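You operate a simulated robot arm through the tools that you are given. There is no shell and no other tool. Be economical: measure what you need, move in short steps, check, and stop when the job is done.

Carry out the task below with a simulated two-armed robot. There is one attempt and no reset: what you move stays moved.

Task
Straighten the leaning give column, tighten its knob and fit the tower rod.
Fine: pointer on the mark, rod home in the rod sleeve, rod collar slid down over its end; don't tip the tower.

The check looks at the end state, three seconds after you hand in, the way a careful person would. Anything else that was tipped, shoved, dropped, spilled or broken makes it a failure.

Robot
Two 7-joint arms with two-finger parallel grippers on one trunk, hanging from a carriage that runs on a gantry, over the field with the corners [-1150, 640], [-1150, -640], [1150, -640], [1150, 640] (x, y) and turns from -343 to 345 degrees about z. Base frame: it is fixed where the carriage stands at the start and does not move with it; the origin is on the floor, on the carriage's upright axis, x ahead of it, y to its left, z up. Units: mm, degrees, N and s.
The left shoulder is at the start at [40, 173, 1369], the right one opposite. With the tool pointing down near the work surface each hand reaches from about 100 to 660 mm from the robot's upright axis, wherever it stands, measured 20 degrees to its own side. Places, roughly: column knob [1600, 0, 800]; give column [1700, 0, 1200]; rod collar [1600, -200, 1300]; rod sleeve [1600, -100, 800]; tower rod [1250, 500, 1000]. Payload 3.43 kg a hand.
The TCP of each hand is the grasp point between the finger pads, 30 mm short of the fingertips. In the tool frame z runs along the fingers and y along their closing line. Largest opening 94 mm; finger width 28, thickness 10; the body of the gripper, 50 by 96 mm, starts 55 mm behind the TCP.
Orientation is that of the tool frame in the base frame, as a unit quaternion [x, y, z, w]. With the fingers straight down and closing along the base's y, the tool's x points along the base's -x, its y along +y and its z along -z.

Tools
- The arms move only by the tool send_rows. It takes "left_rows", "right_rows" or both (then of equal length, played together; a hand with none holds still); each is a list of rows, each a list of 3 entries, a list of its own where there are three numbers: the shift along the base's x, y, z in mm, then the turn, a rotation vector about the base's x, y, z in degrees, then the gripper command, from -1 (fully open) to 1 (shut), values between in proportion. In form: [[[x, y, z], [wx, wy, wz], hand], ...]. A call has 1 to 20 rows; each row is the pose to reach, as a shift and turn from the pose commanded when the call began. Each row takes 0.2 s and may step no farther than 50 mm and 8.6 degrees from the row before; otherwise, or with a gripper value out of range, the whole call is refused. Where a pose cannot be reached the arm comes as near as it can. A force on the tool above 40 N (or 10 N above the force at the start of the call, whichever is more), or a blocked arm, ends the call early, and 0.2 s more pass. The fingers move at their own pace (about 72 mm/s each) and stop on an object; they squeeze with about 35 N. The grip force told is the motor's: it shows also when the fingers shut on nothing. Time passes only in rows, and 0.2 s behind the last, so rows that repeat a pose let the fingers close. It gives the time, the measured TCP pose, the force on the tool (base axes), the opening and the grip force at its end, in the units of the frame above (readings bear some noise), with the torque about the TCP (base axes, N m) and any sound that the robot's microphone picked up.
- Cameras (640 x 400 px; columns grow to the right, rows downward): "scene" is now at [246.2, 3.3, 1672.3]; the picture's right is [0.01, -1.00, 0.00], its down [-0.63, -0.01, -0.78] and it looks along [0.78, 0.01, -0.63] (base axes); focal length 259 px, centre (320, 200). "left" rides on the left gripper at [76, -14, -103] in its tool frame; the picture's right is [0.18, 0.98, 0.00], its down [-0.75, 0.14, -0.64] and it looks along [-0.63, 0.12, 0.77] (tool axes); focal length 243 px, centre (320, 200). "right" rides on the right gripper at [76, 14, -102] in its tool frame; the picture's right is [-0.18, 0.98, 0.00], its down [-0.75, -0.14, -0.64] and it looks along [-0.63, -0.12, 0.77] (tool axes); focal length 243 px, centre (320, 200). There is no depth. A picture from a camera that has moved, and an enlarged one, comes with that camera's place and axes in the base frame and with its lens.
- get_image(camera): a new picture of that camera. The clock stands still meanwhile.
- raise_lower(by): slides the trunk up (or, below 0, down) by that many mm; the arms and the scene camera ride with it, the base frame stays. It gives what a move gives, with no picture.
- drive_base(legs): drives the robot by 1 to 6 legs, each [ahead, left, turn to the left] in mm, mm and degrees, along the robot's own axes; the way and the turn of a leg run together, so that a leg with both is an arc; at most 1500 mm and 180 degrees a leg. The arms and the cameras ride along, it lands a little off, and it stops where it bumps. It keeps to its track: a leg is cut to what the track allows. It gives what a move gives.
- aim_head(pan, tilt): turns the head with the scene camera to pan (to the left, within 86 degrees either way) and tilt (down, from -29 to 69), counted from straight ahead of the robot. It gives what a move gives.
- zoom(camera, box): a new picture of the part [left, top, right, bottom] of that camera's present view, enlarged. The clock stands still meanwhile.
- finish_job(): hands the job in; it is judged then, once.

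Work in short steps. Places have to be worked out from the pictures, the camera data and where the tool is seen: move nearer, look again, correct. Check each grasp and each placing, and mend what went wrong. You have 120 turns and 92 pictures in all, those below and enlarged ones among them. Open the grippers and draw the arms clear of the work before you hand the job in, unless the task says otherwise.

The tools are called by a JSON object that holds its "fn" and its "kwargs". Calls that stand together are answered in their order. send_rows: Moves the arms, as the interface text tells. Its arguments: {"type":"object","properties":{"left_rows":{"type":"array"},"right_rows":{"type":"array"}},"required":[]} The other tools are called the same way: raise_lower (by) slides the trunk up or down; drive_base (legs) drives the base; aim_head (pan, tilt) turns the head that bears the scene camera; get_image (camera) takes a picture; zoom (camera, box) takes an enlarged picture of a part of a camera's view; finish_job () hands the job in.

At the start:

```text
t: 0.0
left_tool_pos: [580.6, 246.1, 1328.5]
left_ee_rot: [-0.001, 1.0, 0.0, 0.0]
left_force: [0.8, -0.4, -0.8]
left_wrist_torque: [0.02, 0.01, 0.04]
left_gripper_width: 94.2
left_grip_force: 0.0
right_tool_pos: [568.4, -195.3, 1002.3]
right_ee_rot: [0.005, 0.997, 0.002, 0.077]
right_force: [95.7, 59.7, -265.5]
right_wrist_torque: [-7.44, -17.16, -6.52]
right_gripper_width: 94.2
right_grip_force: 0.0
trunk travel left (down, up): [-522.0, 259.0]
robot x, y, heading: [0.9, -0.7, 0.0]
head pan, tilt: [0.7, 38.9]
```

scene: 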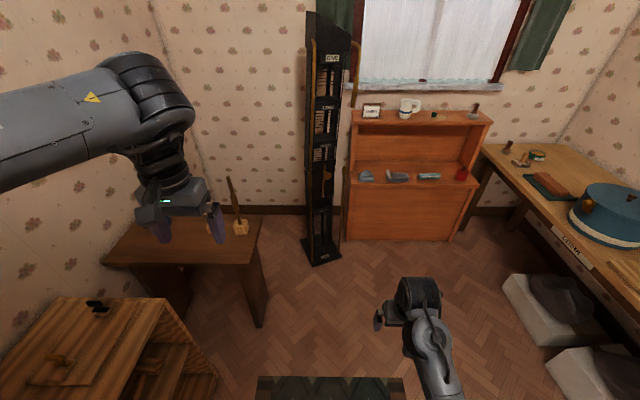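
right: 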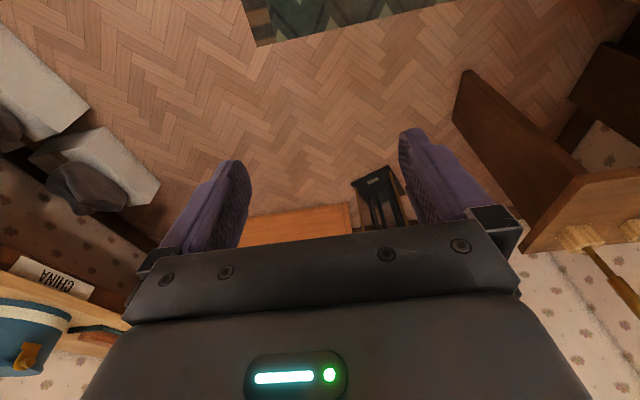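
left: 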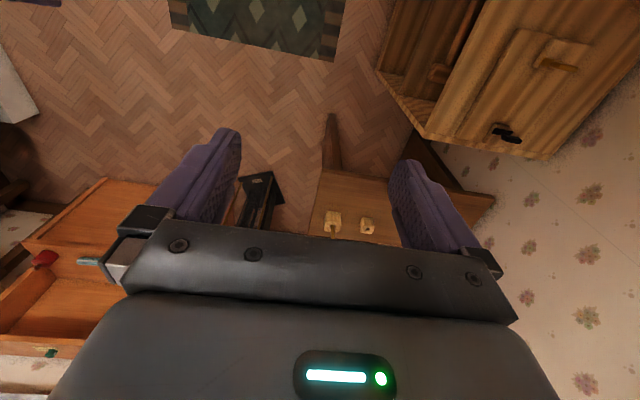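

The right hand reports a large force at the start, so I check that and look closely at the tower and the rod.

{"fn": "zoom", "kwargs": {"camera": "scene", "box": [270, 0, 390, 140]}}

{"fn": "zoom", "kwargs": {"camera": "scene", "box": [270, 140, 390, 280]}}

{"fn": "zoom", "kwargs": {"camera": "scene", "box": [180, 150, 300, 250]}}

{"fn": "send_rows", "kwargs": {"right_rows": [[[0, 0, 0], [0, 0, 0], -1]]}}

```text
2.86 times, centred on (330, 70) of scene
camera zoom: at [246.2, 3.3, 1672.3], right [0.01, -1.0, 0.0], down [-0.63, -0.01, -0.78], along [0.78, 0.01, -0.63], focal length 740 px, centre (291, 571)
```

zoom: 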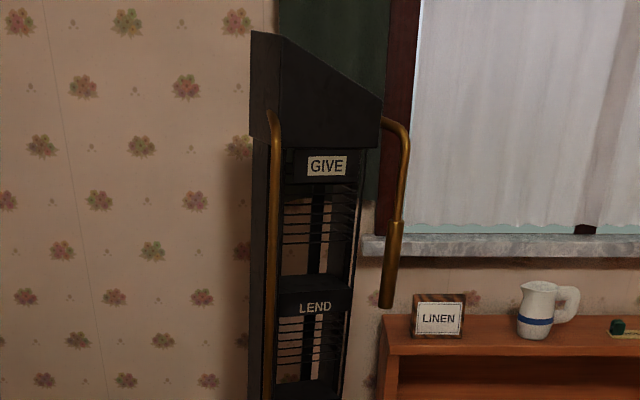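

```text
2.86 times, centred on (330, 210) of scene
camera zoom: at [246.2, 3.3, 1672.3], right [0.01, -1.0, 0.0], down [-0.63, -0.01, -0.78], along [0.78, 0.01, -0.63], focal length 740 px, centre (291, 171)
```

zoom: 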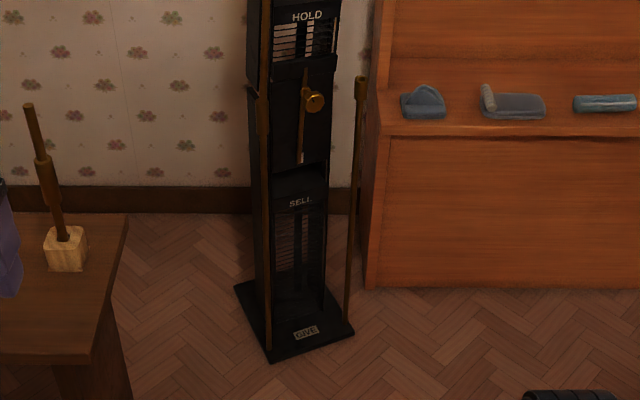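

```text
4.00 times, centred on (240, 200) of scene
camera zoom: at [246.2, 3.3, 1672.3], right [0.01, -1.0, 0.0], down [-0.63, -0.01, -0.78], along [0.78, 0.01, -0.63], focal length 1036 px, centre (640, 200)
```

zoom: 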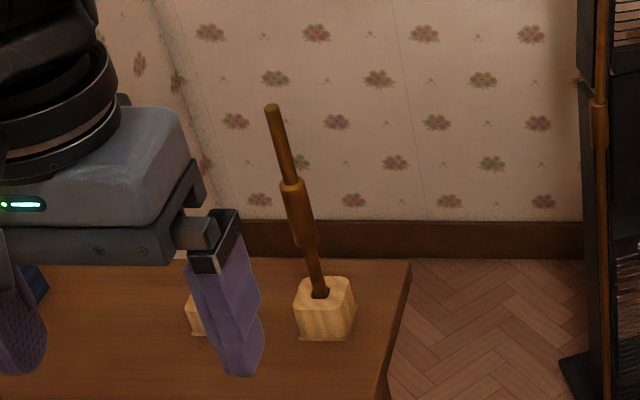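

```text
t: 0.4
left_tool_pos: [580.0, 244.8, 1328.8]
left_ee_rot: [-0.001, 1.0, 0.0, 0.001]
left_force: [0.1, 0.7, -0.4]
left_wrist_torque: [-0.06, -0.06, 0.02]
left_gripper_width: 94.0
left_grip_force: 0.1
right_tool_pos: [570.7, -195.7, 1002.3]
right_ee_rot: [0.007, 0.996, 0.003, 0.084]
right_force: [47.0, 33.6, -117.9]
right_wrist_torque: [-4.0, -7.45, -3.66]
right_gripper_width: 93.8
right_grip_force: 0.1
trunk travel left (down, up): [-522.0, 259.0]
robot x, y, heading: [2.4, -2.8, 0.1]
head pan, tilt: [0.7, 38.9]
```

The right arm's force is fading; I let it settle a second and see.

{"fn": "send_rows", "kwargs": {"right_rows": [[[0, 0, 0], [0, 0, 0], -1], [[0, 0, 0], [0, 0, 0], -1], [[0, 0, 0], [0, 0, 0], -1], [[0, 0, 0], [0, 0, 0], -1]]}}

{"fn": "get_image", "kwargs": {"camera": "right"}}

```text
t: 1.4
left_tool_pos: [579.4, 245.2, 1328.8]
left_ee_rot: [-0.001, 1.0, 0.001, 0.0]
left_force: [0.3, 0.2, 0.1]
left_wrist_torque: [0.0, 0.0, 0.02]
left_gripper_width: 93.8
left_grip_force: 0.0
right_tool_pos: [569.7, -195.4, 1003.0]
right_ee_rot: [0.005, 0.997, 0.002, 0.083]
right_force: [45.8, 31.5, -121.0]
right_wrist_torque: [-3.88, -7.89, -3.58]
right_gripper_width: 94.3
right_grip_force: 0.1
trunk travel left (down, up): [-522.0, 259.0]
robot x, y, heading: [-0.7, 0.8, -0.2]
head pan, tilt: [0.7, 38.9]
```

```text
85 pictures are left
camera right: at [479.2, -181.9, 1089.9], right [0.19, 0.98, 0.04], down [0.63, -0.15, 0.76], along [0.75, -0.12, -0.65], focal length 243 px, centre (320, 200)
```

right: 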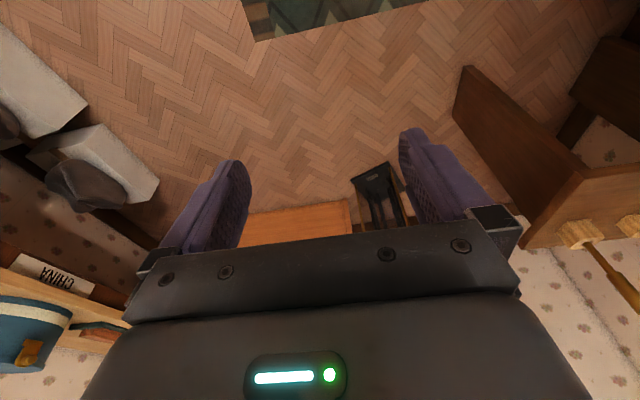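

The right hand bears a steady ~120 N though nothing is visible against it; I try moving it up and inward a little to relieve it.

{"fn": "send_rows", "kwargs": {"right_rows": [[[-10, 0, 15], [0, 0, 0], -1], [[-20, 0, 30], [0, 0, 0], -1], [[-30, 0, 60], [0, 0, 0], -1], [[-30, 0, 60], [0, 0, 0], -1]]}}

{"fn": "aim_head", "kwargs": {"pan": -25, "tilt": 65}}

{"fn": "get_image", "kwargs": {"camera": "scene"}}

```text
t: 1.7
left_tool_pos: [580.6, 245.0, 1330.2]
left_ee_rot: [-0.001, 1.0, -0.001, 0.0]
left_force: [-1.0, -0.1, -0.2]
left_wrist_torque: [0.0, -0.03, 0.01]
left_gripper_width: 93.8
left_grip_force: 0.1
right_tool_pos: [571.3, -195.4, 1005.9]
right_ee_rot: [0.005, 0.996, 0.003, 0.091]
right_force: [29.0, 10.7, -49.2]
right_wrist_torque: [-1.24, -2.34, -1.23]
right_gripper_width: 94.0
right_grip_force: 0.0
trunk travel left (down, up): [-522.0, 259.0]
robot x, y, heading: [-2.1, -0.2, 0.5]
head pan, tilt: [0.7, 38.9]
stopped in row 1 (right hand): the force on the tool passed its limit at 172 N (the readings are from after the stop); the commanded pose is now the measured one
```

```text
t: 2.6
left_tool_pos: [579.9, 245.2, 1328.9]
left_ee_rot: [0.0, 1.0, -0.001, 0.0]
left_force: [0.0, -0.2, -0.5]
left_wrist_torque: [0.02, 0.01, -0.01]
left_gripper_width: 94.0
left_grip_force: 0.1
right_tool_pos: [570.3, -196.6, 1005.9]
right_ee_rot: [0.005, 0.996, 0.002, 0.09]
right_force: [26.7, 22.8, -69.8]
right_wrist_torque: [-2.66, -4.52, -2.53]
right_gripper_width: 94.2
right_grip_force: 0.1
trunk travel left (down, up): [-522.0, 259.0]
robot x, y, heading: [-3.1, 2.5, -0.1]
head pan, tilt: [-25.0, 65.0]
```

```text
84 pictures are left
camera scene: at [215.6, -23.4, 1638.5], right [-0.42, -0.91, 0.0], down [-0.82, 0.38, -0.42], along [0.38, -0.18, -0.91], focal length 259 px, centre (320, 200)
```

scene: 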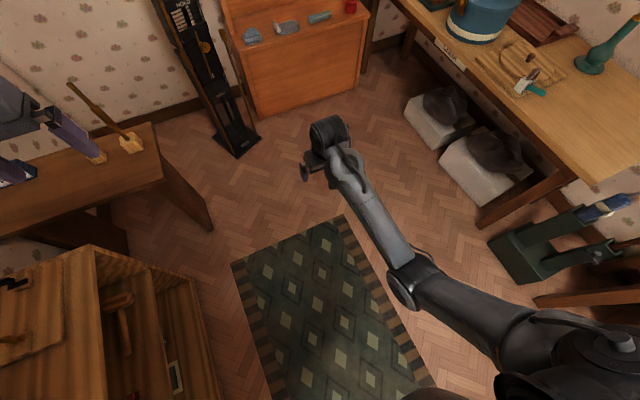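

Nothing but the arm itself is near, so this is likely self-contact at the wrist; the reaction pushes the tool down, forward and left, so I follow it.

{"fn": "send_rows", "kwargs": {"right_rows": [[[5, 5, -15], [0, 0, 0], -1], [[10, 10, -40], [0, 0, 0], -1], [[10, 10, -70], [0, 0, 0], -1], [[10, 10, -70], [0, 0, 0], -1]]}}

{"fn": "zoom", "kwargs": {"camera": "scene", "box": [260, 90, 460, 310]}}

```text
t: 3.6
left_tool_pos: [579.9, 245.7, 1328.9]
left_ee_rot: [-0.001, 1.0, 0.0, 0.0]
left_force: [-0.3, 0.0, -0.2]
left_wrist_torque: [0.03, 0.01, 0.0]
left_gripper_width: 94.0
left_grip_force: 0.1
right_tool_pos: [579.4, -186.0, 936.4]
right_ee_rot: [0.004, 0.996, 0.003, 0.087]
right_force: [-0.1, -0.2, 0.9]
right_wrist_torque: [0.02, -0.01, 0.0]
right_gripper_width: 94.2
right_grip_force: 0.0
trunk travel left (down, up): [-522.0, 259.0]
robot x, y, heading: [-1.5, -0.3, -0.2]
head pan, tilt: [-25.0, 65.0]
```

```text
1.82 times, centred on (360, 200) of scene
camera zoom: at [215.6, -23.5, 1638.5], right [-0.42, -0.91, 0.0], down [-0.82, 0.38, -0.42], along [0.38, -0.18, -0.91], focal length 471 px, centre (247, 200)
```

zoom: 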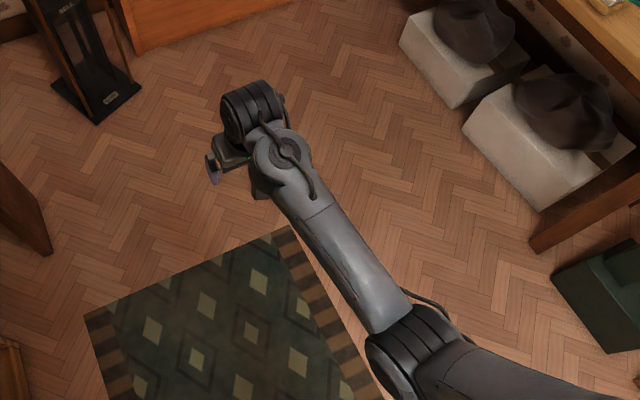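

The right arm is free now. I drive 600 ahead with both hands still clear of tower and table, then look.

{"fn": "drive_base", "kwargs": {"legs": [[600, 0, 0]]}}

{"fn": "aim_head", "kwargs": {"pan": 0, "tilt": 30}}

{"fn": "get_image", "kwargs": {"camera": "scene"}}

```text
t: 7.0
left_tool_pos: [1187.3, 243.7, 1329.9]
left_ee_rot: [0.001, 1.0, -0.001, 0.0]
left_force: [0.4, 1.1, 0.0]
left_wrist_torque: [0.03, 0.0, 0.0]
left_gripper_width: 94.0
left_grip_force: 0.1
right_tool_pos: [1187.0, -186.3, 936.6]
right_ee_rot: [0.005, 0.996, 0.003, 0.087]
right_force: [0.0, 0.5, -0.3]
right_wrist_torque: [0.01, 0.05, -0.02]
right_gripper_width: 93.7
right_grip_force: 0.0
trunk travel left (down, up): [-522.0, 259.0]
robot x, y, heading: [605.0, -1.7, -0.4]
head pan, tilt: [-25.0, 65.0]
```

```text
t: 8.0
left_tool_pos: [1186.9, 244.6, 1329.8]
left_ee_rot: [0.001, 1.0, 0.001, 0.0]
left_force: [0.3, -0.2, -0.3]
left_wrist_torque: [-0.02, 0.01, 0.03]
left_gripper_width: 94.2
left_grip_force: 0.0
right_tool_pos: [1186.5, -186.7, 935.3]
right_ee_rot: [0.005, 0.996, 0.003, 0.087]
right_force: [-0.3, 0.9, -0.1]
right_wrist_torque: [-0.01, 0.0, -0.02]
right_gripper_width: 94.2
right_grip_force: 0.1
trunk travel left (down, up): [-522.0, 259.0]
robot x, y, heading: [609.6, -1.2, -0.1]
head pan, tilt: [0.0, 30.0]
```

```text
82 pictures are left
camera scene: at [857.6, 1.5, 1686.0], right [0.0, -1.0, 0.0], down [-0.5, 0.0, -0.87], along [0.87, 0.0, -0.5], focal length 259 px, centre (320, 200)
```

scene: 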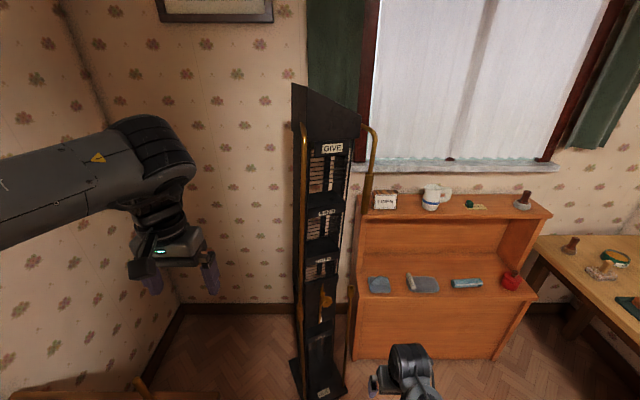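

{"fn": "zoom", "kwargs": {"camera": "scene", "box": [270, 70, 390, 210]}}

{"fn": "zoom", "kwargs": {"camera": "scene", "box": [280, 190, 380, 310]}}

{"fn": "zoom", "kwargs": {"camera": "scene", "box": [280, 280, 380, 400]}}

```text
2.86 times, centred on (330, 140) of scene
camera zoom: at [857.6, 1.5, 1686.0], right [0.0, -1.0, 0.0], down [-0.5, 0.0, -0.87], along [0.87, 0.0, -0.5], focal length 740 px, centre (291, 371)
```

zoom: 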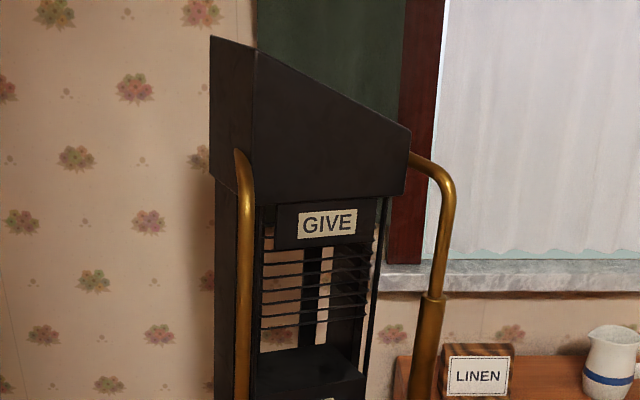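

```text
3.33 times, centred on (330, 250) of scene
camera zoom: at [857.6, 1.5, 1686.0], right [0.0, -1.0, 0.0], down [-0.5, 0.0, -0.87], along [0.87, 0.0, -0.5], focal length 863 px, centre (287, 33)
```

zoom: 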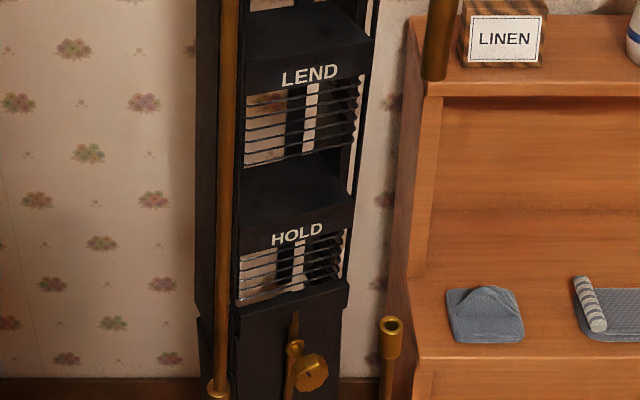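

```text
3.33 times, centred on (330, 340) of scene
camera zoom: at [857.6, 1.5, 1686.0], right [0.0, -1.0, 0.0], down [-0.5, 0.0, -0.87], along [0.87, 0.0, -0.5], focal length 863 px, centre (287, -267)
```

zoom: 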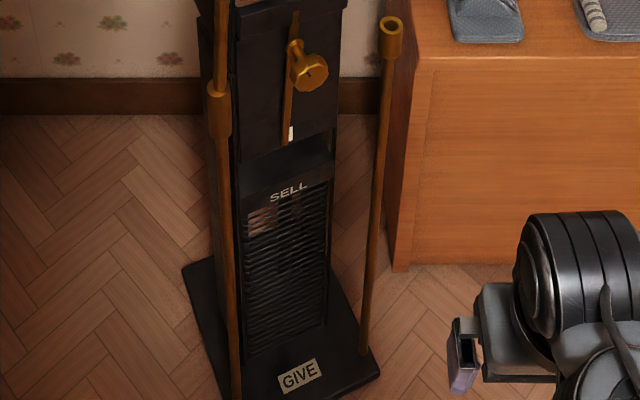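

The upper column pivots at the knob and leans right (−y); the pointer tip sits left of the white mark; the left pipe shows the finished state. I turn both hands to point forward (fingers along +x), closing along y.

{"fn": "send_rows", "kwargs": {"left_rows": [[[0, 0, 0], [0, -8.18, 0], -1], [[0, 0, 0], [0, -16.36, 0], -1], [[0, 0, 0], [0, -24.5, 0], -1], [[0, 0, 0], [0, -32.7, 0], -1], [[0, 0, 0], [0, -40.9, 0], -1], [[0, 0, 0], [0, -49.1, 0], -1], [[0, 0, 0], [0, -57.3, 0], -1], [[0, 0, 0], [0, -65.4, 0], -1], [[0, 0, 0], [0, -73.6, 0], -1], [[0, 0, 0], [0, -81.8, 0], -1], [[0, 0, 0], [0, -90, 0], -1]], "right_rows": [[[0, 0, 0], [0, -7.27, 0], -1], [[0, 0, 0], [0, -14.5, 0], -1], [[0, 0, 0], [0, -21.8, 0], -1], [[0, 0, 0], [0, -29.1, 0], -1], [[0, 0, 0], [0, -36.4, 0], -1], [[0, 0, 0], [0, -43.6, 0], -1], [[0, 0, 0], [0, -50.9, 0], -1], [[0, 0, 0], [0, -58.2, 0], -1], [[0, 0, 0], [0, -65.4, 0], -1], [[0, 0, 0], [0, -72.7, 0], -1], [[0, 0, 0], [0, -80, 0], -1]]}}

{"fn": "get_image", "kwargs": {"camera": "left"}}

{"fn": "get_image", "kwargs": {"camera": "right"}}

```text
t: 10.4
left_tool_pos: [1188.2, 242.6, 1325.1]
left_ee_rot: [0.008, 0.711, 0.006, 0.703]
left_force: [-0.2, 1.4, 3.4]
left_wrist_torque: [-0.06, 0.26, -0.16]
left_gripper_width: 93.9
left_grip_force: 0.0
right_tool_pos: [1187.1, -188.4, 936.0]
right_ee_rot: [0.003, 0.706, 0.005, 0.708]
right_force: [0.2, 0.8, 0.6]
right_wrist_torque: [0.0, 0.03, 0.03]
right_gripper_width: 94.1
right_grip_force: 0.1
trunk travel left (down, up): [-522.0, 259.0]
robot x, y, heading: [609.7, -1.1, -0.1]
head pan, tilt: [0.0, 30.0]
```

```text
78 pictures are left
camera left: at [1083.4, 229.7, 1250.0], right [0.0, 0.99, -0.16], down [-0.63, 0.13, 0.76], along [0.77, 0.1, 0.62], focal length 243 px, centre (320, 200)
```

left: 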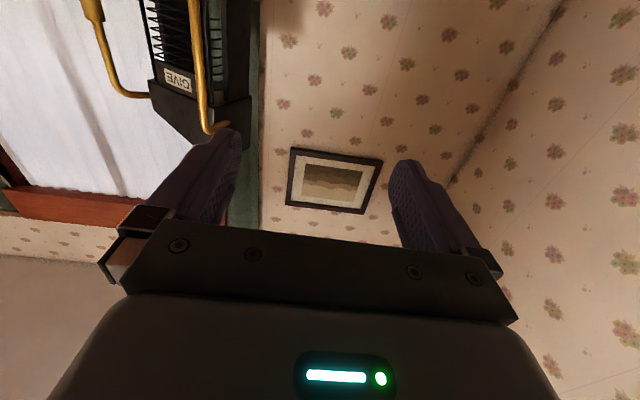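

```text
77 pictures are left
camera right: at [1084.8, -174.7, 859.0], right [0.0, 0.98, 0.19], down [-0.64, -0.15, 0.75], along [0.77, -0.12, 0.63], focal length 243 px, centre (320, 200)
```

right: 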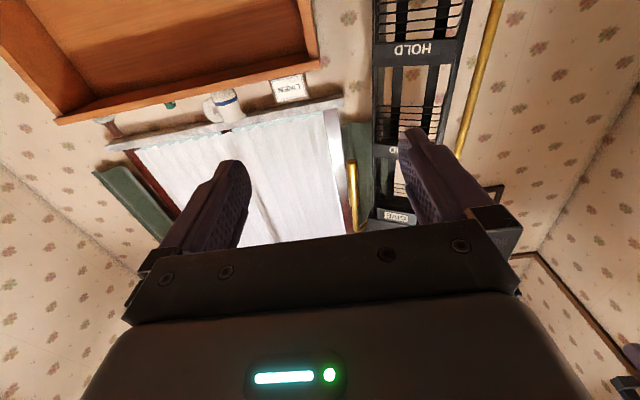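

From two views I place the knob near (1559,−30,800), the mark near (1618,−4,610), the sleeve top near (1622,−132,816), the collar bottom near (1606,−153,1201), with the tower yawed ~20° to face −x −y. I move the base to face it squarely, still at a distance.

{"fn": "drive_base", "kwargs": {"legs": [[190, -235, 0], [0, 0, 20]]}}

{"fn": "aim_head", "kwargs": {"pan": 0, "tilt": 38}}

{"fn": "get_image", "kwargs": {"camera": "scene"}}

```text
t: 13.6
left_tool_pos: [1254.7, 195.4, 1328.9]
left_ee_rot: [-0.124, 0.696, 0.124, 0.696]
left_force: [-0.4, -1.0, -0.5]
left_wrist_torque: [0.0, 0.01, 0.0]
left_gripper_width: 93.8
left_grip_force: 0.0
right_tool_pos: [1404.6, -210.2, 935.8]
right_ee_rot: [-0.122, 0.696, 0.129, 0.695]
right_force: [-0.5, 0.0, 0.2]
right_wrist_torque: [0.0, 0.01, 0.05]
right_gripper_width: 93.9
right_grip_force: 0.1
trunk travel left (down, up): [-522.0, 259.0]
robot x, y, heading: [793.8, -237.7, 20.2]
head pan, tilt: [0.0, 30.0]
```

```text
t: 14.2
left_tool_pos: [1255.1, 195.5, 1329.0]
left_ee_rot: [-0.124, 0.697, 0.126, 0.695]
left_force: [-0.4, -0.2, 0.2]
left_wrist_torque: [0.01, 0.02, 0.02]
left_gripper_width: 93.9
left_grip_force: 0.0
right_tool_pos: [1404.2, -211.0, 936.1]
right_ee_rot: [-0.122, 0.696, 0.129, 0.695]
right_force: [0.9, 0.5, 0.1]
right_wrist_torque: [-0.03, 0.02, 0.01]
right_gripper_width: 93.9
right_grip_force: 0.0
trunk travel left (down, up): [-522.0, 259.0]
robot x, y, heading: [797.7, -237.3, 19.9]
head pan, tilt: [0.0, 38.0]
```

```text
76 pictures are left
camera scene: at [1027.4, -148.7, 1673.8], right [0.34, -0.94, 0.0], down [-0.58, -0.21, -0.79], along [0.74, 0.27, -0.62], focal length 259 px, centre (320, 200)
```

scene: 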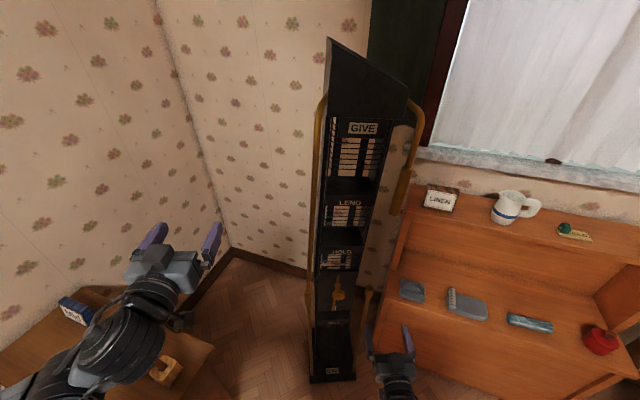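

The tower now faces the robot squarely (yaw ≈ 20°). I zoom in to measure features in this view.

{"fn": "zoom", "kwargs": {"camera": "scene", "box": [295, 90, 435, 220]}}

{"fn": "zoom", "kwargs": {"camera": "scene", "box": [290, 240, 410, 390]}}

```text
3.08 times, centred on (365, 155) of scene
camera zoom: at [1027.4, -148.7, 1673.8], right [0.34, -0.94, 0.0], down [-0.58, -0.21, -0.79], along [0.74, 0.27, -0.62], focal length 797 px, centre (182, 338)
```

zoom: 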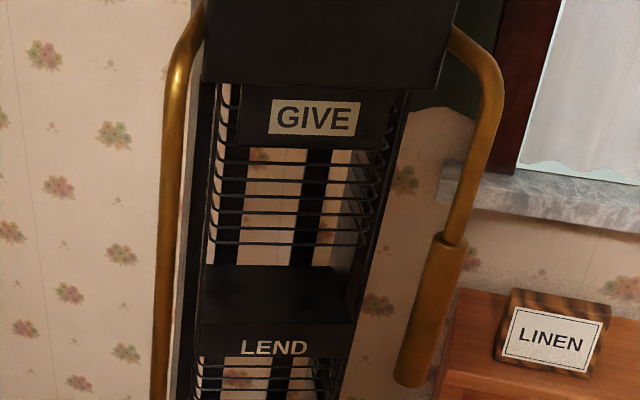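

```text
2.67 times, centred on (350, 315) of scene
camera zoom: at [1027.4, -148.7, 1673.8], right [0.34, -0.94, 0.0], down [-0.58, -0.21, -0.79], along [0.74, 0.27, -0.62], focal length 690 px, centre (240, -107)
```

zoom: 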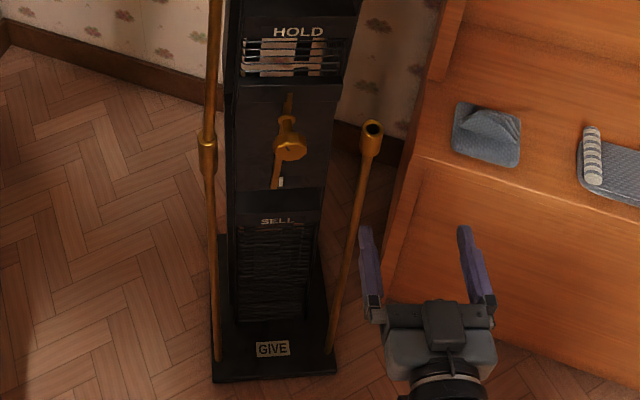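

Lean is about 3°: collar spans z≈1200–1348, bare pipe above it to ≈1460; pointer tip is ~9 mm left of the mark. I raise and retract the right hand to the pipe's height before driving closer.

{"fn": "send_rows", "kwargs": {"right_rows": [[[-12, -4, 46], [0, 0, 0], -1], [[-24, -8, 92], [0, 0, 0], -1], [[-36, -12, 138], [0, 0, 0], -1], [[-48, -16, 184], [0, 0, 0], -1], [[-60, -20, 230], [0, 0, 0], -1], [[-72, -24, 276], [0, 0, 0], -1], [[-84, -28, 322], [0, 0, 0], -1], [[-96, -32, 368], [0, 0, 0], -1], [[-108, -36, 414], [0, 0, 0], -1], [[-120, -40, 460], [0, 0, 0], -1], [[-120, -40, 460], [0, 0, 0], -1]]}}

```text
t: 16.8
left_tool_pos: [1255.9, 194.8, 1328.4]
left_ee_rot: [-0.124, 0.696, 0.124, 0.696]
left_force: [0.2, 0.5, 0.8]
left_wrist_torque: [0.01, 0.02, -0.02]
left_gripper_width: 94.0
left_grip_force: 0.0
right_tool_pos: [1324.8, -249.4, 1395.8]
right_ee_rot: [-0.137, 0.689, 0.071, 0.708]
right_force: [-0.3, 0.0, 0.0]
right_wrist_torque: [0.0, 0.0, 0.0]
right_gripper_width: 94.0
right_grip_force: 0.0
right hand out of reach, approached as far as the arm can: row 8, 9, 10, 11
trunk travel left (down, up): [-522.0, 259.0]
robot x, y, heading: [799.9, -233.4, 20.1]
head pan, tilt: [0.0, 38.0]
stopped in row 11 (right hand): the arm was blocked; the commanded pose is now the measured one
```

The right arm couldn't retract that far while facing forward; I extend it 90 mm ahead and correct its orientation.

{"fn": "send_rows", "kwargs": {"right_rows": [[[28, 10, 0], [1.7, 0.8, 1], -1], [[57, 20, 0], [3.4, 1.7, 2], -1], [[85, 31, 0], [5.1, 2.5, 3], -1], [[85, 31, 0], [5.1, 2.5, 3], -1]]}}

{"fn": "drive_base", "kwargs": {"legs": [[120, -60, 0]]}}

{"fn": "get_image", "kwargs": {"camera": "scene"}}

```text
t: 17.8
left_tool_pos: [1255.1, 193.9, 1329.8]
left_ee_rot: [-0.123, 0.697, 0.124, 0.696]
left_force: [-0.8, 0.0, -0.3]
left_wrist_torque: [0.02, 0.01, 0.01]
left_gripper_width: 93.9
left_grip_force: 0.0
right_tool_pos: [1409.3, -218.3, 1392.0]
right_ee_rot: [-0.121, 0.698, 0.125, 0.695]
right_force: [-0.3, 0.7, -0.1]
right_wrist_torque: [0.02, 0.01, -0.04]
right_gripper_width: 93.8
right_grip_force: 0.1
trunk travel left (down, up): [-522.0, 259.0]
robot x, y, heading: [795.5, -236.7, 20.3]
head pan, tilt: [0.0, 38.0]
```

```text
t: 19.1
left_tool_pos: [1389.8, 179.6, 1330.0]
left_ee_rot: [-0.124, 0.696, 0.124, 0.696]
left_force: [-0.5, -0.7, -0.4]
left_wrist_torque: [0.0, -0.02, -0.01]
left_gripper_width: 93.9
left_grip_force: 0.2
right_tool_pos: [1543.3, -232.1, 1393.3]
right_ee_rot: [-0.122, 0.698, 0.126, 0.695]
right_force: [0.7, 0.2, 0.0]
right_wrist_torque: [0.0, 0.03, -0.03]
right_gripper_width: 94.2
right_grip_force: 0.0
trunk travel left (down, up): [-522.0, 259.0]
robot x, y, heading: [928.2, -251.0, 20.2]
head pan, tilt: [0.0, 38.0]
```

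```text
73 pictures are left
camera scene: at [1160.9, -163.6, 1673.9], right [0.34, -0.94, 0.0], down [-0.58, -0.21, -0.79], along [0.74, 0.27, -0.62], focal length 259 px, centre (320, 200)
```

scene: 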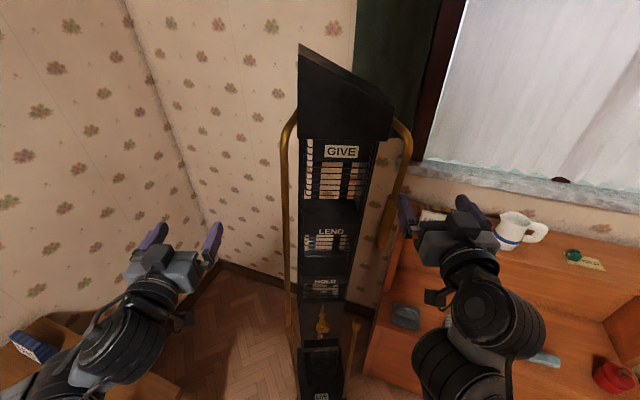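

I zoom to see the pipe relative to the right fingers.

{"fn": "zoom", "kwargs": {"camera": "scene", "box": [360, 110, 500, 260]}}

{"fn": "get_image", "kwargs": {"camera": "right"}}

```text
2.67 times, centred on (430, 185) of scene
camera zoom: at [1160.9, -163.6, 1673.9], right [0.34, -0.94, 0.0], down [-0.58, -0.21, -0.79], along [0.74, 0.27, -0.62], focal length 690 px, centre (27, 240)
```

zoom: 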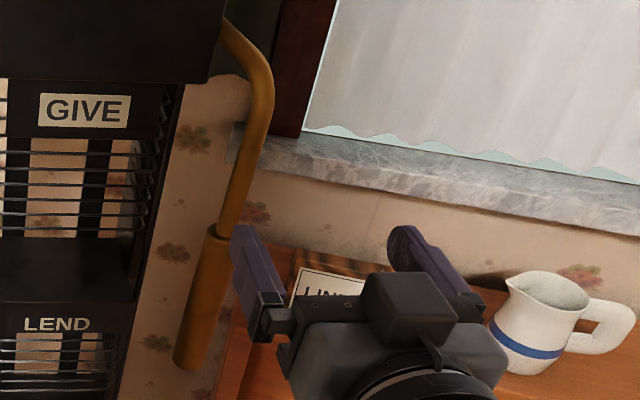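

```text
71 pictures are left
camera right: at [1441.8, -255.2, 1315.8], right [-0.34, 0.92, 0.19], down [-0.55, -0.36, 0.75], along [0.76, 0.15, 0.63], focal length 243 px, centre (320, 200)
```

right: 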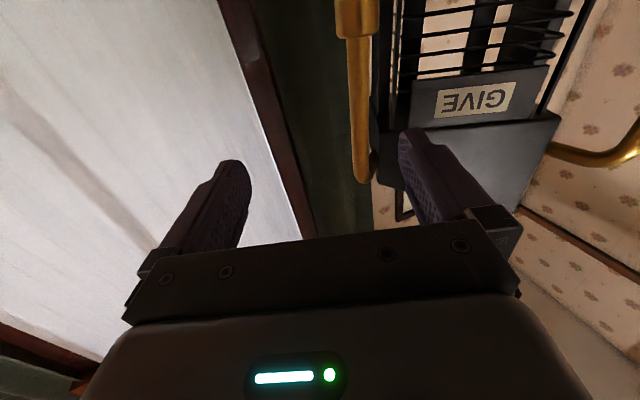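

Pipe is ~35 mm left and ~100 mm ahead of the right TCP. I shift left, part-close the fingers to 50 mm (to clear the column), and drive 60 mm ahead.

{"fn": "send_rows", "kwargs": {"right_rows": [[[-6, 17, 0], [0, 0, 0], -0.06], [[-12, 33, 0], [0, 0, 0], -0.06], [[-12, 33, 0], [0, 0, 0], -0.06]]}}

{"fn": "drive_base", "kwargs": {"legs": [[60, 0, 0]]}}

{"fn": "get_image", "kwargs": {"camera": "right"}}

{"fn": "zoom", "kwargs": {"camera": "scene", "box": [360, 110, 500, 260]}}

```text
t: 19.9
left_tool_pos: [1389.8, 179.7, 1329.3]
left_ee_rot: [-0.124, 0.697, 0.125, 0.695]
left_force: [0.3, 0.1, 0.2]
left_wrist_torque: [-0.02, 0.03, -0.01]
left_gripper_width: 93.9
left_grip_force: 0.1
right_tool_pos: [1529.4, -198.5, 1392.2]
right_ee_rot: [-0.123, 0.697, 0.126, 0.695]
right_force: [-1.3, -0.3, -0.6]
right_wrist_torque: [0.01, -0.01, 0.03]
right_gripper_width: 50.0
right_grip_force: 0.1
trunk travel left (down, up): [-522.0, 259.0]
robot x, y, heading: [929.7, -250.5, 20.1]
head pan, tilt: [0.0, 38.0]
```

```text
t: 20.9
left_tool_pos: [1445.4, 200.2, 1328.4]
left_ee_rot: [-0.124, 0.696, 0.125, 0.696]
left_force: [0.7, -1.0, 0.5]
left_wrist_torque: [0.03, 0.0, -0.03]
left_gripper_width: 93.8
left_grip_force: 0.1
right_tool_pos: [1587.0, -178.0, 1391.7]
right_ee_rot: [-0.122, 0.697, 0.126, 0.695]
right_force: [-0.2, -0.7, -0.4]
right_wrist_torque: [-0.03, 0.04, 0.02]
right_gripper_width: 50.0
right_grip_force: 0.0
trunk travel left (down, up): [-522.0, 259.0]
robot x, y, heading: [983.6, -228.6, 20.3]
head pan, tilt: [0.0, 38.0]
```

```text
70 pictures are left
camera right: at [1485.0, -201.2, 1315.7], right [-0.34, 0.92, 0.19], down [-0.55, -0.36, 0.75], along [0.76, 0.15, 0.63], focal length 243 px, centre (320, 200)
```

right: 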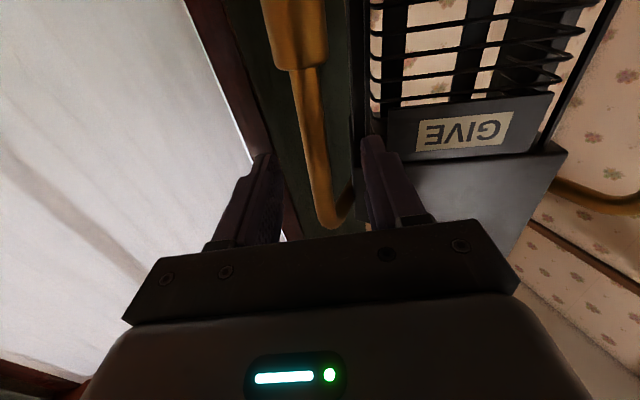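

```text
2.67 times, centred on (430, 185) of scene
camera zoom: at [1216.5, -142.7, 1673.9], right [0.35, -0.94, 0.0], down [-0.58, -0.21, -0.79], along [0.74, 0.27, -0.62], focal length 690 px, centre (27, 240)
```

zoom: 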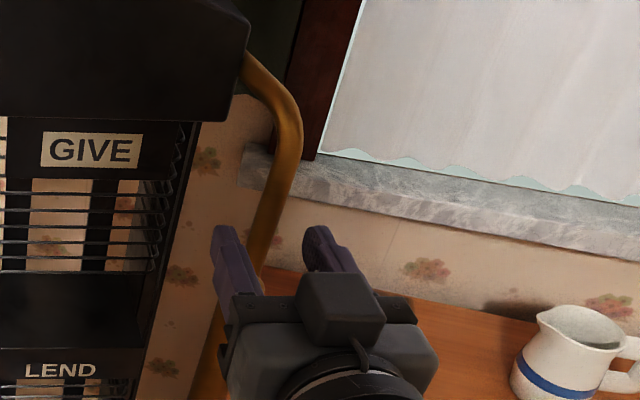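

The pipe runs between the fingers, about 42 mm ahead of the TCP and a few mm to the right. I advance onto it.

{"fn": "send_rows", "kwargs": {"right_rows": [[[14, 1, 0], [0, 0, 0], -0.06], [[28, 5, 0], [0, 0, 0], -0.06], [[41, 9, 0], [0, 0, 0], -0.06], [[41, 9, 0], [0, 0, 0], -0.06]]}}

{"fn": "get_image", "kwargs": {"camera": "right"}}

{"fn": "get_image", "kwargs": {"camera": "scene"}}

```text
t: 21.9
left_tool_pos: [1444.2, 200.0, 1328.3]
left_ee_rot: [-0.125, 0.696, 0.125, 0.696]
left_force: [0.7, 0.2, -0.2]
left_wrist_torque: [0.01, 0.02, 0.03]
left_gripper_width: 94.0
left_grip_force: 0.2
right_tool_pos: [1626.5, -169.5, 1392.3]
right_ee_rot: [-0.122, 0.698, 0.127, 0.694]
right_force: [0.4, -0.6, 0.3]
right_wrist_torque: [0.01, 0.0, 0.01]
right_gripper_width: 49.6
right_grip_force: 0.0
trunk travel left (down, up): [-522.0, 259.0]
robot x, y, heading: [984.1, -227.8, 20.0]
head pan, tilt: [0.0, 38.0]
```

```text
68 pictures are left
camera right: at [1525.7, -192.3, 1315.0], right [-0.34, 0.92, 0.19], down [-0.55, -0.36, 0.76], along [0.76, 0.15, 0.63], focal length 243 px, centre (320, 200)
```

right: 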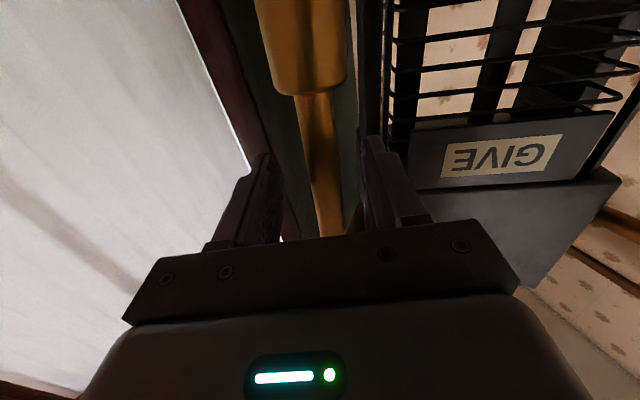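

```text
67 pictures are left
camera scene: at [1216.1, -142.8, 1673.7], right [0.35, -0.94, 0.0], down [-0.58, -0.21, -0.79], along [0.74, 0.27, -0.62], focal length 259 px, centre (320, 200)
```

scene: 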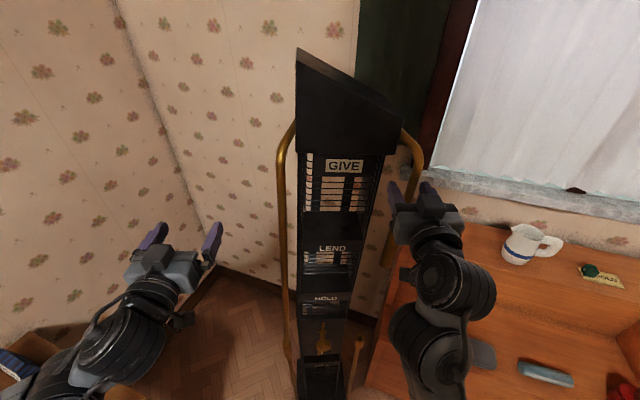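

The fingers straddle the pipe above the collar; I nudge 6 mm forward and close.

{"fn": "send_rows", "kwargs": {"right_rows": [[[6, 1, 0], [0, 0, 0], -0.06], [[6, 1, 0], [0, 0, 0], 0.3], [[6, 1, 0], [0, 0, 0], 0.6], [[6, 1, 0], [0, 0, 0], 1], [[6, 1, 0], [0, 0, 0], 1]]}}

{"fn": "get_image", "kwargs": {"camera": "right"}}

{"fn": "zoom", "kwargs": {"camera": "scene", "box": [270, 280, 390, 400]}}

```text
t: 23.1
left_tool_pos: [1443.8, 200.6, 1327.5]
left_ee_rot: [-0.124, 0.697, 0.125, 0.695]
left_force: [0.3, -0.4, 0.2]
left_wrist_torque: [0.01, 0.0, -0.01]
left_gripper_width: 93.8
left_grip_force: 0.0
right_tool_pos: [1632.6, -167.7, 1392.7]
right_ee_rot: [-0.121, 0.698, 0.125, 0.695]
right_force: [2.1, 0.2, 1.0]
right_wrist_torque: [0.8, 0.25, -0.02]
right_gripper_width: 21.7
right_grip_force: 34.8
trunk travel left (down, up): [-522.0, 259.0]
robot x, y, heading: [986.1, -228.3, 20.2]
head pan, tilt: [0.0, 38.0]
```

```text
66 pictures are left
camera right: at [1531.5, -191.1, 1314.9], right [-0.34, 0.92, 0.19], down [-0.55, -0.36, 0.76], along [0.76, 0.15, 0.63], focal length 243 px, centre (320, 200)
```

right: 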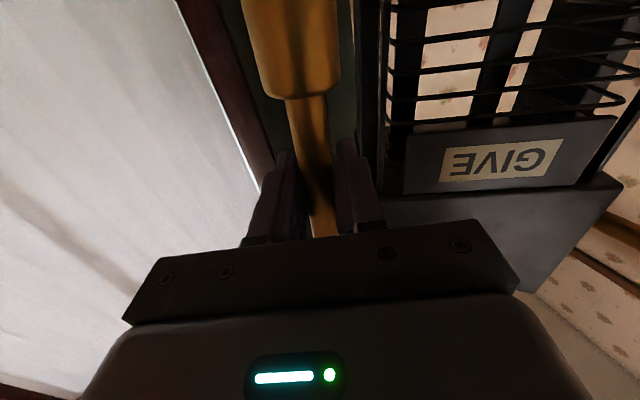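

```text
3.33 times, centred on (330, 340) of scene
camera zoom: at [1216.1, -142.7, 1673.7], right [0.35, -0.94, 0.0], down [-0.58, -0.21, -0.79], along [0.74, 0.27, -0.62], focal length 863 px, centre (287, -267)
```

zoom: 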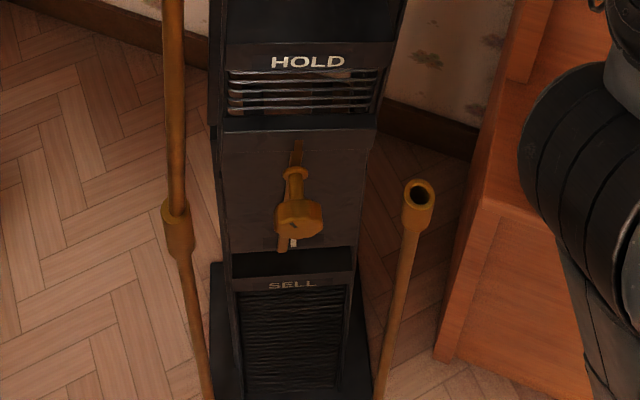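

Gripped (21.7 mm). Pointer tip is still left of the mark; I rotate the column about its pivot: ~14 mm left, 3.5 mm up, 1.4° roll, in small steps.

{"fn": "send_rows", "kwargs": {"right_rows": [[[-1.2, 3.3, 0.9], [-0.3, -0.12, 0], 1], [[-2.4, 6.6, 1.8], [-0.6, -0.24, 0], 1], [[-3.6, 9.8, 2.7], [-0.96, -0.36, 0], 1], [[-4.8, 13.1, 3.6], [-1.28, -0.47, 0], 1], [[-4.8, 13.1, 3.6], [-1.28, -0.47, 0], 1]]}}

{"fn": "zoom", "kwargs": {"camera": "scene", "box": [300, 320, 360, 380]}}

```text
t: 24.3
left_tool_pos: [1442.9, 201.1, 1329.2]
left_ee_rot: [-0.124, 0.697, 0.124, 0.696]
left_force: [0.3, -0.6, -0.4]
left_wrist_torque: [0.01, 0.0, -0.01]
left_gripper_width: 94.1
left_grip_force: 0.1
right_tool_pos: [1627.2, -155.7, 1395.3]
right_ee_rot: [-0.13, 0.697, 0.118, 0.696]
right_force: [-2.7, -2.0, 0.1]
right_wrist_torque: [0.9, 0.04, -0.09]
right_gripper_width: 21.4
right_grip_force: 35.1
trunk travel left (down, up): [-522.0, 259.0]
robot x, y, heading: [983.0, -228.4, 20.4]
head pan, tilt: [0.0, 38.0]
```

```text
6.67 times, centred on (330, 350) of scene
camera zoom: at [1215.7, -142.9, 1673.6], right [0.35, -0.94, 0.0], down [-0.58, -0.21, -0.79], along [0.74, 0.27, -0.62], focal length 1726 px, centre (253, -800)
```

zoom: 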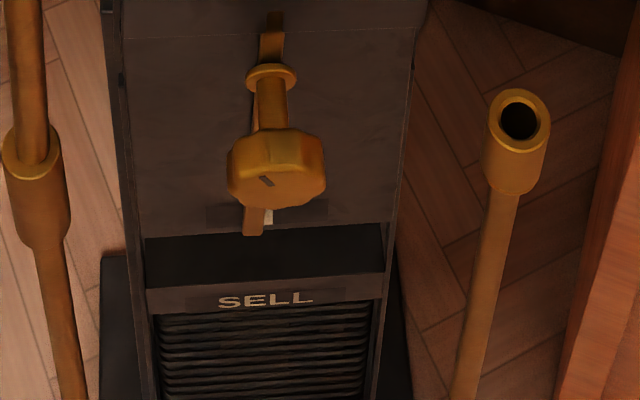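

The column moves freely (≈3 N); the pointer covers half the mark. I continue ~11 mm more.

{"fn": "send_rows", "kwargs": {"right_rows": [[[-1.3, 3.5, 0.9], [-0.3, -0.12, 0], 1], [[-2.6, 7, 1.8], [-0.6, -0.24, 0], 1], [[-3.8, 10.3, 2.7], [-1.0, -0.37, 0], 1], [[-3.8, 10.3, 2.7], [-1.0, -0.37, 0], 1], [[-3.8, 10.3, 2.7], [-1.0, -0.37, 0], 1]]}}

{"fn": "zoom", "kwargs": {"camera": "scene", "box": [310, 335, 340, 365]}}

```text
t: 25.5
left_tool_pos: [1443.1, 199.1, 1328.3]
left_ee_rot: [-0.125, 0.697, 0.126, 0.695]
left_force: [0.9, -0.7, 0.1]
left_wrist_torque: [0.01, 0.0, -0.01]
left_gripper_width: 94.1
left_grip_force: 0.0
right_tool_pos: [1621.8, -145.3, 1397.8]
right_ee_rot: [-0.139, 0.695, 0.112, 0.696]
right_force: [-10.4, -3.4, -0.4]
right_wrist_torque: [0.86, 0.09, -0.03]
right_gripper_width: 21.2
right_grip_force: 34.7
trunk travel left (down, up): [-522.0, 259.0]
robot x, y, heading: [981.0, -231.7, 20.2]
head pan, tilt: [0.0, 38.0]
```

```text
13.33 times, centred on (325, 350) of scene
camera zoom: at [1215.3, -142.9, 1673.4], right [0.35, -0.94, 0.0], down [-0.58, -0.21, -0.79], along [0.74, 0.27, -0.62], focal length 3452 px, centre (253, -1800)
```

zoom: 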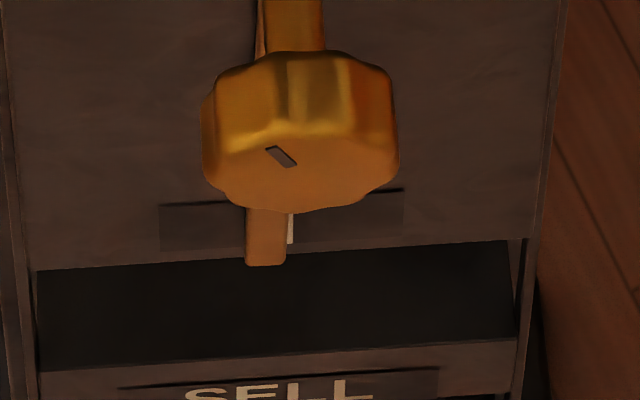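

A sliver of the mark still shows on the right (~6 mm at the hand to go); I also ease back 2 mm since ~11 N presses into the tower.

{"fn": "send_rows", "kwargs": {"right_rows": [[[-2.5, 2.2, 0.8], [-0.25, -0.1, 0], 1], [[-4, 4.8, 1.6], [-0.55, -0.2, 0], 1], [[-4, 4.8, 1.6], [-0.55, -0.2, 0], 1], [[-4, 4.8, 1.6], [-0.55, -0.2, 0], 1]]}}

{"fn": "zoom", "kwargs": {"camera": "scene", "box": [310, 335, 340, 365]}}

```text
t: 26.5
left_tool_pos: [1443.7, 201.6, 1328.4]
left_ee_rot: [-0.125, 0.696, 0.125, 0.696]
left_force: [-0.2, 0.9, -0.3]
left_wrist_torque: [0.01, -0.04, -0.02]
left_gripper_width: 93.9
left_grip_force: 0.1
right_tool_pos: [1621.2, -140.6, 1399.2]
right_ee_rot: [-0.141, 0.695, 0.108, 0.697]
right_force: [7.1, 4.0, 0.2]
right_wrist_torque: [0.72, 0.24, -0.02]
right_gripper_width: 21.2
right_grip_force: 35.3
trunk travel left (down, up): [-522.0, 259.0]
robot x, y, heading: [986.9, -229.7, 20.6]
head pan, tilt: [0.0, 38.0]
```

```text
13.33 times, centred on (325, 350) of scene
camera zoom: at [1216.0, -142.5, 1673.6], right [0.35, -0.94, 0.0], down [-0.58, -0.21, -0.79], along [0.74, 0.27, -0.62], focal length 3452 px, centre (253, -1800)
```

zoom: 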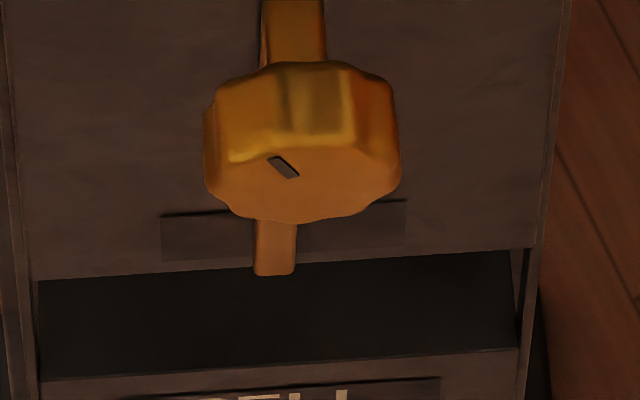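

The pointer now covers the mark but its centre is ~8 px left of the inset's centre; I add 4 mm and 1 mm forward to relieve the pull.

{"fn": "send_rows", "kwargs": {"right_rows": [[[-0.2, 2, 0.5], [-0.17, -0.06, 0], 1], [[-0.4, 4, 1.0], [-0.35, -0.13, 0], 1], [[-0.4, 4, 1.0], [-0.35, -0.13, 0], 1], [[-0.4, 4, 1.0], [-0.35, -0.13, 0], 1]]}}

{"fn": "zoom", "kwargs": {"camera": "scene", "box": [310, 335, 340, 365]}}

```text
t: 27.5
left_tool_pos: [1442.5, 200.8, 1328.6]
left_ee_rot: [-0.124, 0.697, 0.125, 0.695]
left_force: [0.0, -0.4, 0.0]
left_wrist_torque: [0.06, 0.02, 0.0]
left_gripper_width: 94.0
left_grip_force: 0.1
right_tool_pos: [1618.0, -135.9, 1399.4]
right_ee_rot: [-0.144, 0.695, 0.107, 0.697]
right_force: [-0.8, 2.3, -0.2]
right_wrist_torque: [0.81, 0.19, -0.01]
right_gripper_width: 21.4
right_grip_force: 35.3
trunk travel left (down, up): [-522.0, 259.0]
robot x, y, heading: [984.0, -228.7, 20.3]
head pan, tilt: [0.0, 38.0]
```

```text
13.33 times, centred on (325, 350) of scene
camera zoom: at [1215.3, -142.7, 1673.4], right [0.35, -0.94, 0.0], down [-0.58, -0.21, -0.79], along [0.74, 0.27, -0.62], focal length 3452 px, centre (253, -1800)
```

zoom: 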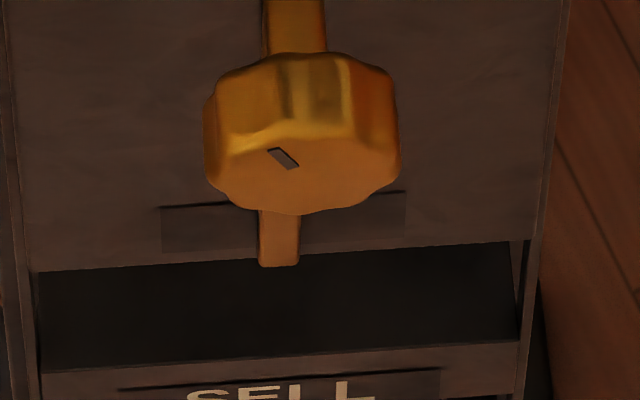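

Pointer is centred within ~1 mm. Now I bring the left hand down to a stand-off 90 mm in front of the knob (knob ≈ (1563,−28,800)), first halfway.

{"fn": "send_rows", "kwargs": {"left_rows": [[[-10, -10, -44], [0, 0, 0], -1], [[-10, -25, -88], [0, 0, 0], -1], [[-5, -45, -132], [0, 0, 0], -1], [[0, -65, -176], [0, 0, 0], -1], [[5, -85, -220], [0, 0, 0], -1], [[8, -105, -264], [0, 0, 0], -1], [[8, -105, -264], [0, 0, 0], -1]]}}

{"fn": "get_image", "kwargs": {"camera": "scene"}}

```text
t: 29.1
left_tool_pos: [1450.5, 95.5, 1063.4]
left_ee_rot: [-0.124, 0.697, 0.124, 0.696]
left_force: [0.7, 0.6, -0.1]
left_wrist_torque: [0.0, -0.01, -0.01]
left_gripper_width: 94.0
left_grip_force: 0.1
right_tool_pos: [1618.1, -137.5, 1400.7]
right_ee_rot: [-0.141, 0.695, 0.106, 0.697]
right_force: [-0.6, 4.5, -0.1]
right_wrist_torque: [0.91, 0.27, -0.12]
right_gripper_width: 21.5
right_grip_force: 35.1
trunk travel left (down, up): [-522.0, 259.0]
robot x, y, heading: [985.3, -228.9, 20.1]
head pan, tilt: [0.0, 38.0]
```

```text
60 pictures are left
camera scene: at [1215.3, -142.7, 1673.4], right [0.35, -0.94, 0.0], down [-0.58, -0.21, -0.79], along [0.74, 0.27, -0.62], focal length 259 px, centre (320, 200)
```

scene: 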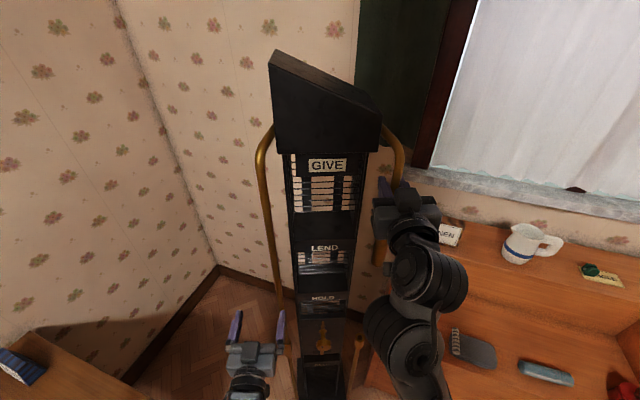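

Path is clear; I continue to the stand-off in front of the knob.

{"fn": "send_rows", "kwargs": {"left_rows": [[[4, -22, -38], [0, 0, 0], -1], [[8, -44, -76], [0, 0, 0], -1], [[12, -66, -114], [0, 0, 0], -1], [[16, -88, -152], [0, 0, 0], -1], [[20, -110, -190], [0, 0, 0], -1], [[24, -132, -228], [0, 0, 0], -1], [[28, -154, -263], [0, 0, 0], -1], [[28, -154, -263], [0, 0, 0], -1]]}}

{"fn": "get_image", "kwargs": {"camera": "left"}}

{"fn": "get_image", "kwargs": {"camera": "scene"}}

```text
t: 30.8
left_tool_pos: [1431.9, 60.2, 760.1]
left_ee_rot: [-0.074, 0.708, 0.2, 0.673]
left_force: [0.0, -1.2, -0.4]
left_wrist_torque: [-0.02, 0.02, 0.0]
left_gripper_width: 94.1
left_grip_force: 0.1
right_tool_pos: [1617.9, -136.7, 1400.2]
right_ee_rot: [-0.142, 0.695, 0.108, 0.696]
right_force: [-0.9, 3.9, -0.1]
right_wrist_torque: [1.18, -0.29, 0.03]
right_gripper_width: 21.3
right_grip_force: 34.9
trunk travel left (down, up): [-522.0, 259.0]
robot x, y, heading: [985.2, -229.9, 20.4]
head pan, tilt: [0.0, 38.0]
stopped in row 8 (left hand): the arm was blocked; the commanded pose is now the measured one
```

```text
59 pictures are left
camera left: at [1336.3, 20.6, 683.3], right [-0.38, 0.92, 0.0], down [-0.58, -0.24, 0.78], along [0.72, 0.3, 0.63], focal length 243 px, centre (320, 200)
```

left: 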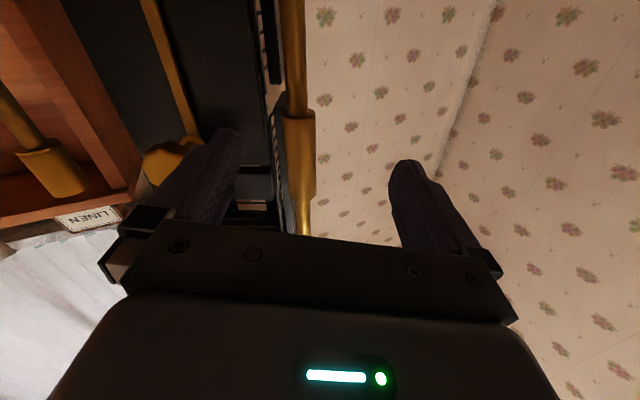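

```text
58 pictures are left
camera scene: at [1215.7, -142.7, 1673.9], right [0.35, -0.94, 0.0], down [-0.58, -0.21, -0.79], along [0.74, 0.27, -0.62], focal length 259 px, centre (320, 200)
```

scene: 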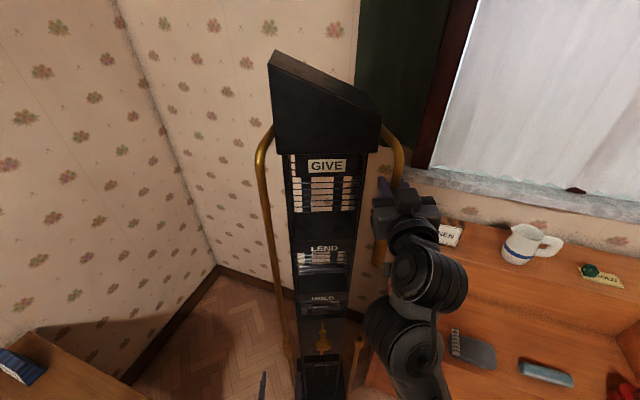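

The left arm couldn't hold that close-in pose (too folded). I move it ~40 mm forward and up with its orientation corrected, then will try sideways at that distance.

{"fn": "send_rows", "kwargs": {"left_rows": [[[10, 4, 15], [-2.4, -1.1, -0.5], -1], [[20, 8, 30], [-4.8, -2.2, -1], -1], [[30, 11, 40], [-7.2, -3.3, -1.6], -1], [[37, 14, 40], [-9.5, -4.4, -2.1], -1], [[37, 14, 40], [-9.5, -4.4, -2.1], -1]]}}

```text
t: 32.0
left_tool_pos: [1470.6, 72.8, 799.2]
left_ee_rot: [-0.124, 0.698, 0.123, 0.695]
left_force: [-0.2, -0.4, -0.6]
left_wrist_torque: [0.0, 0.04, 0.03]
left_gripper_width: 94.0
left_grip_force: 0.0
right_tool_pos: [1618.3, -136.1, 1400.4]
right_ee_rot: [-0.141, 0.695, 0.105, 0.697]
right_force: [0.8, 3.0, -0.2]
right_wrist_torque: [0.73, 0.35, 0.01]
right_gripper_width: 21.3
right_grip_force: 34.9
trunk travel left (down, up): [-522.0, 259.0]
robot x, y, heading: [982.9, -230.1, 20.0]
head pan, tilt: [0.0, 38.0]
```

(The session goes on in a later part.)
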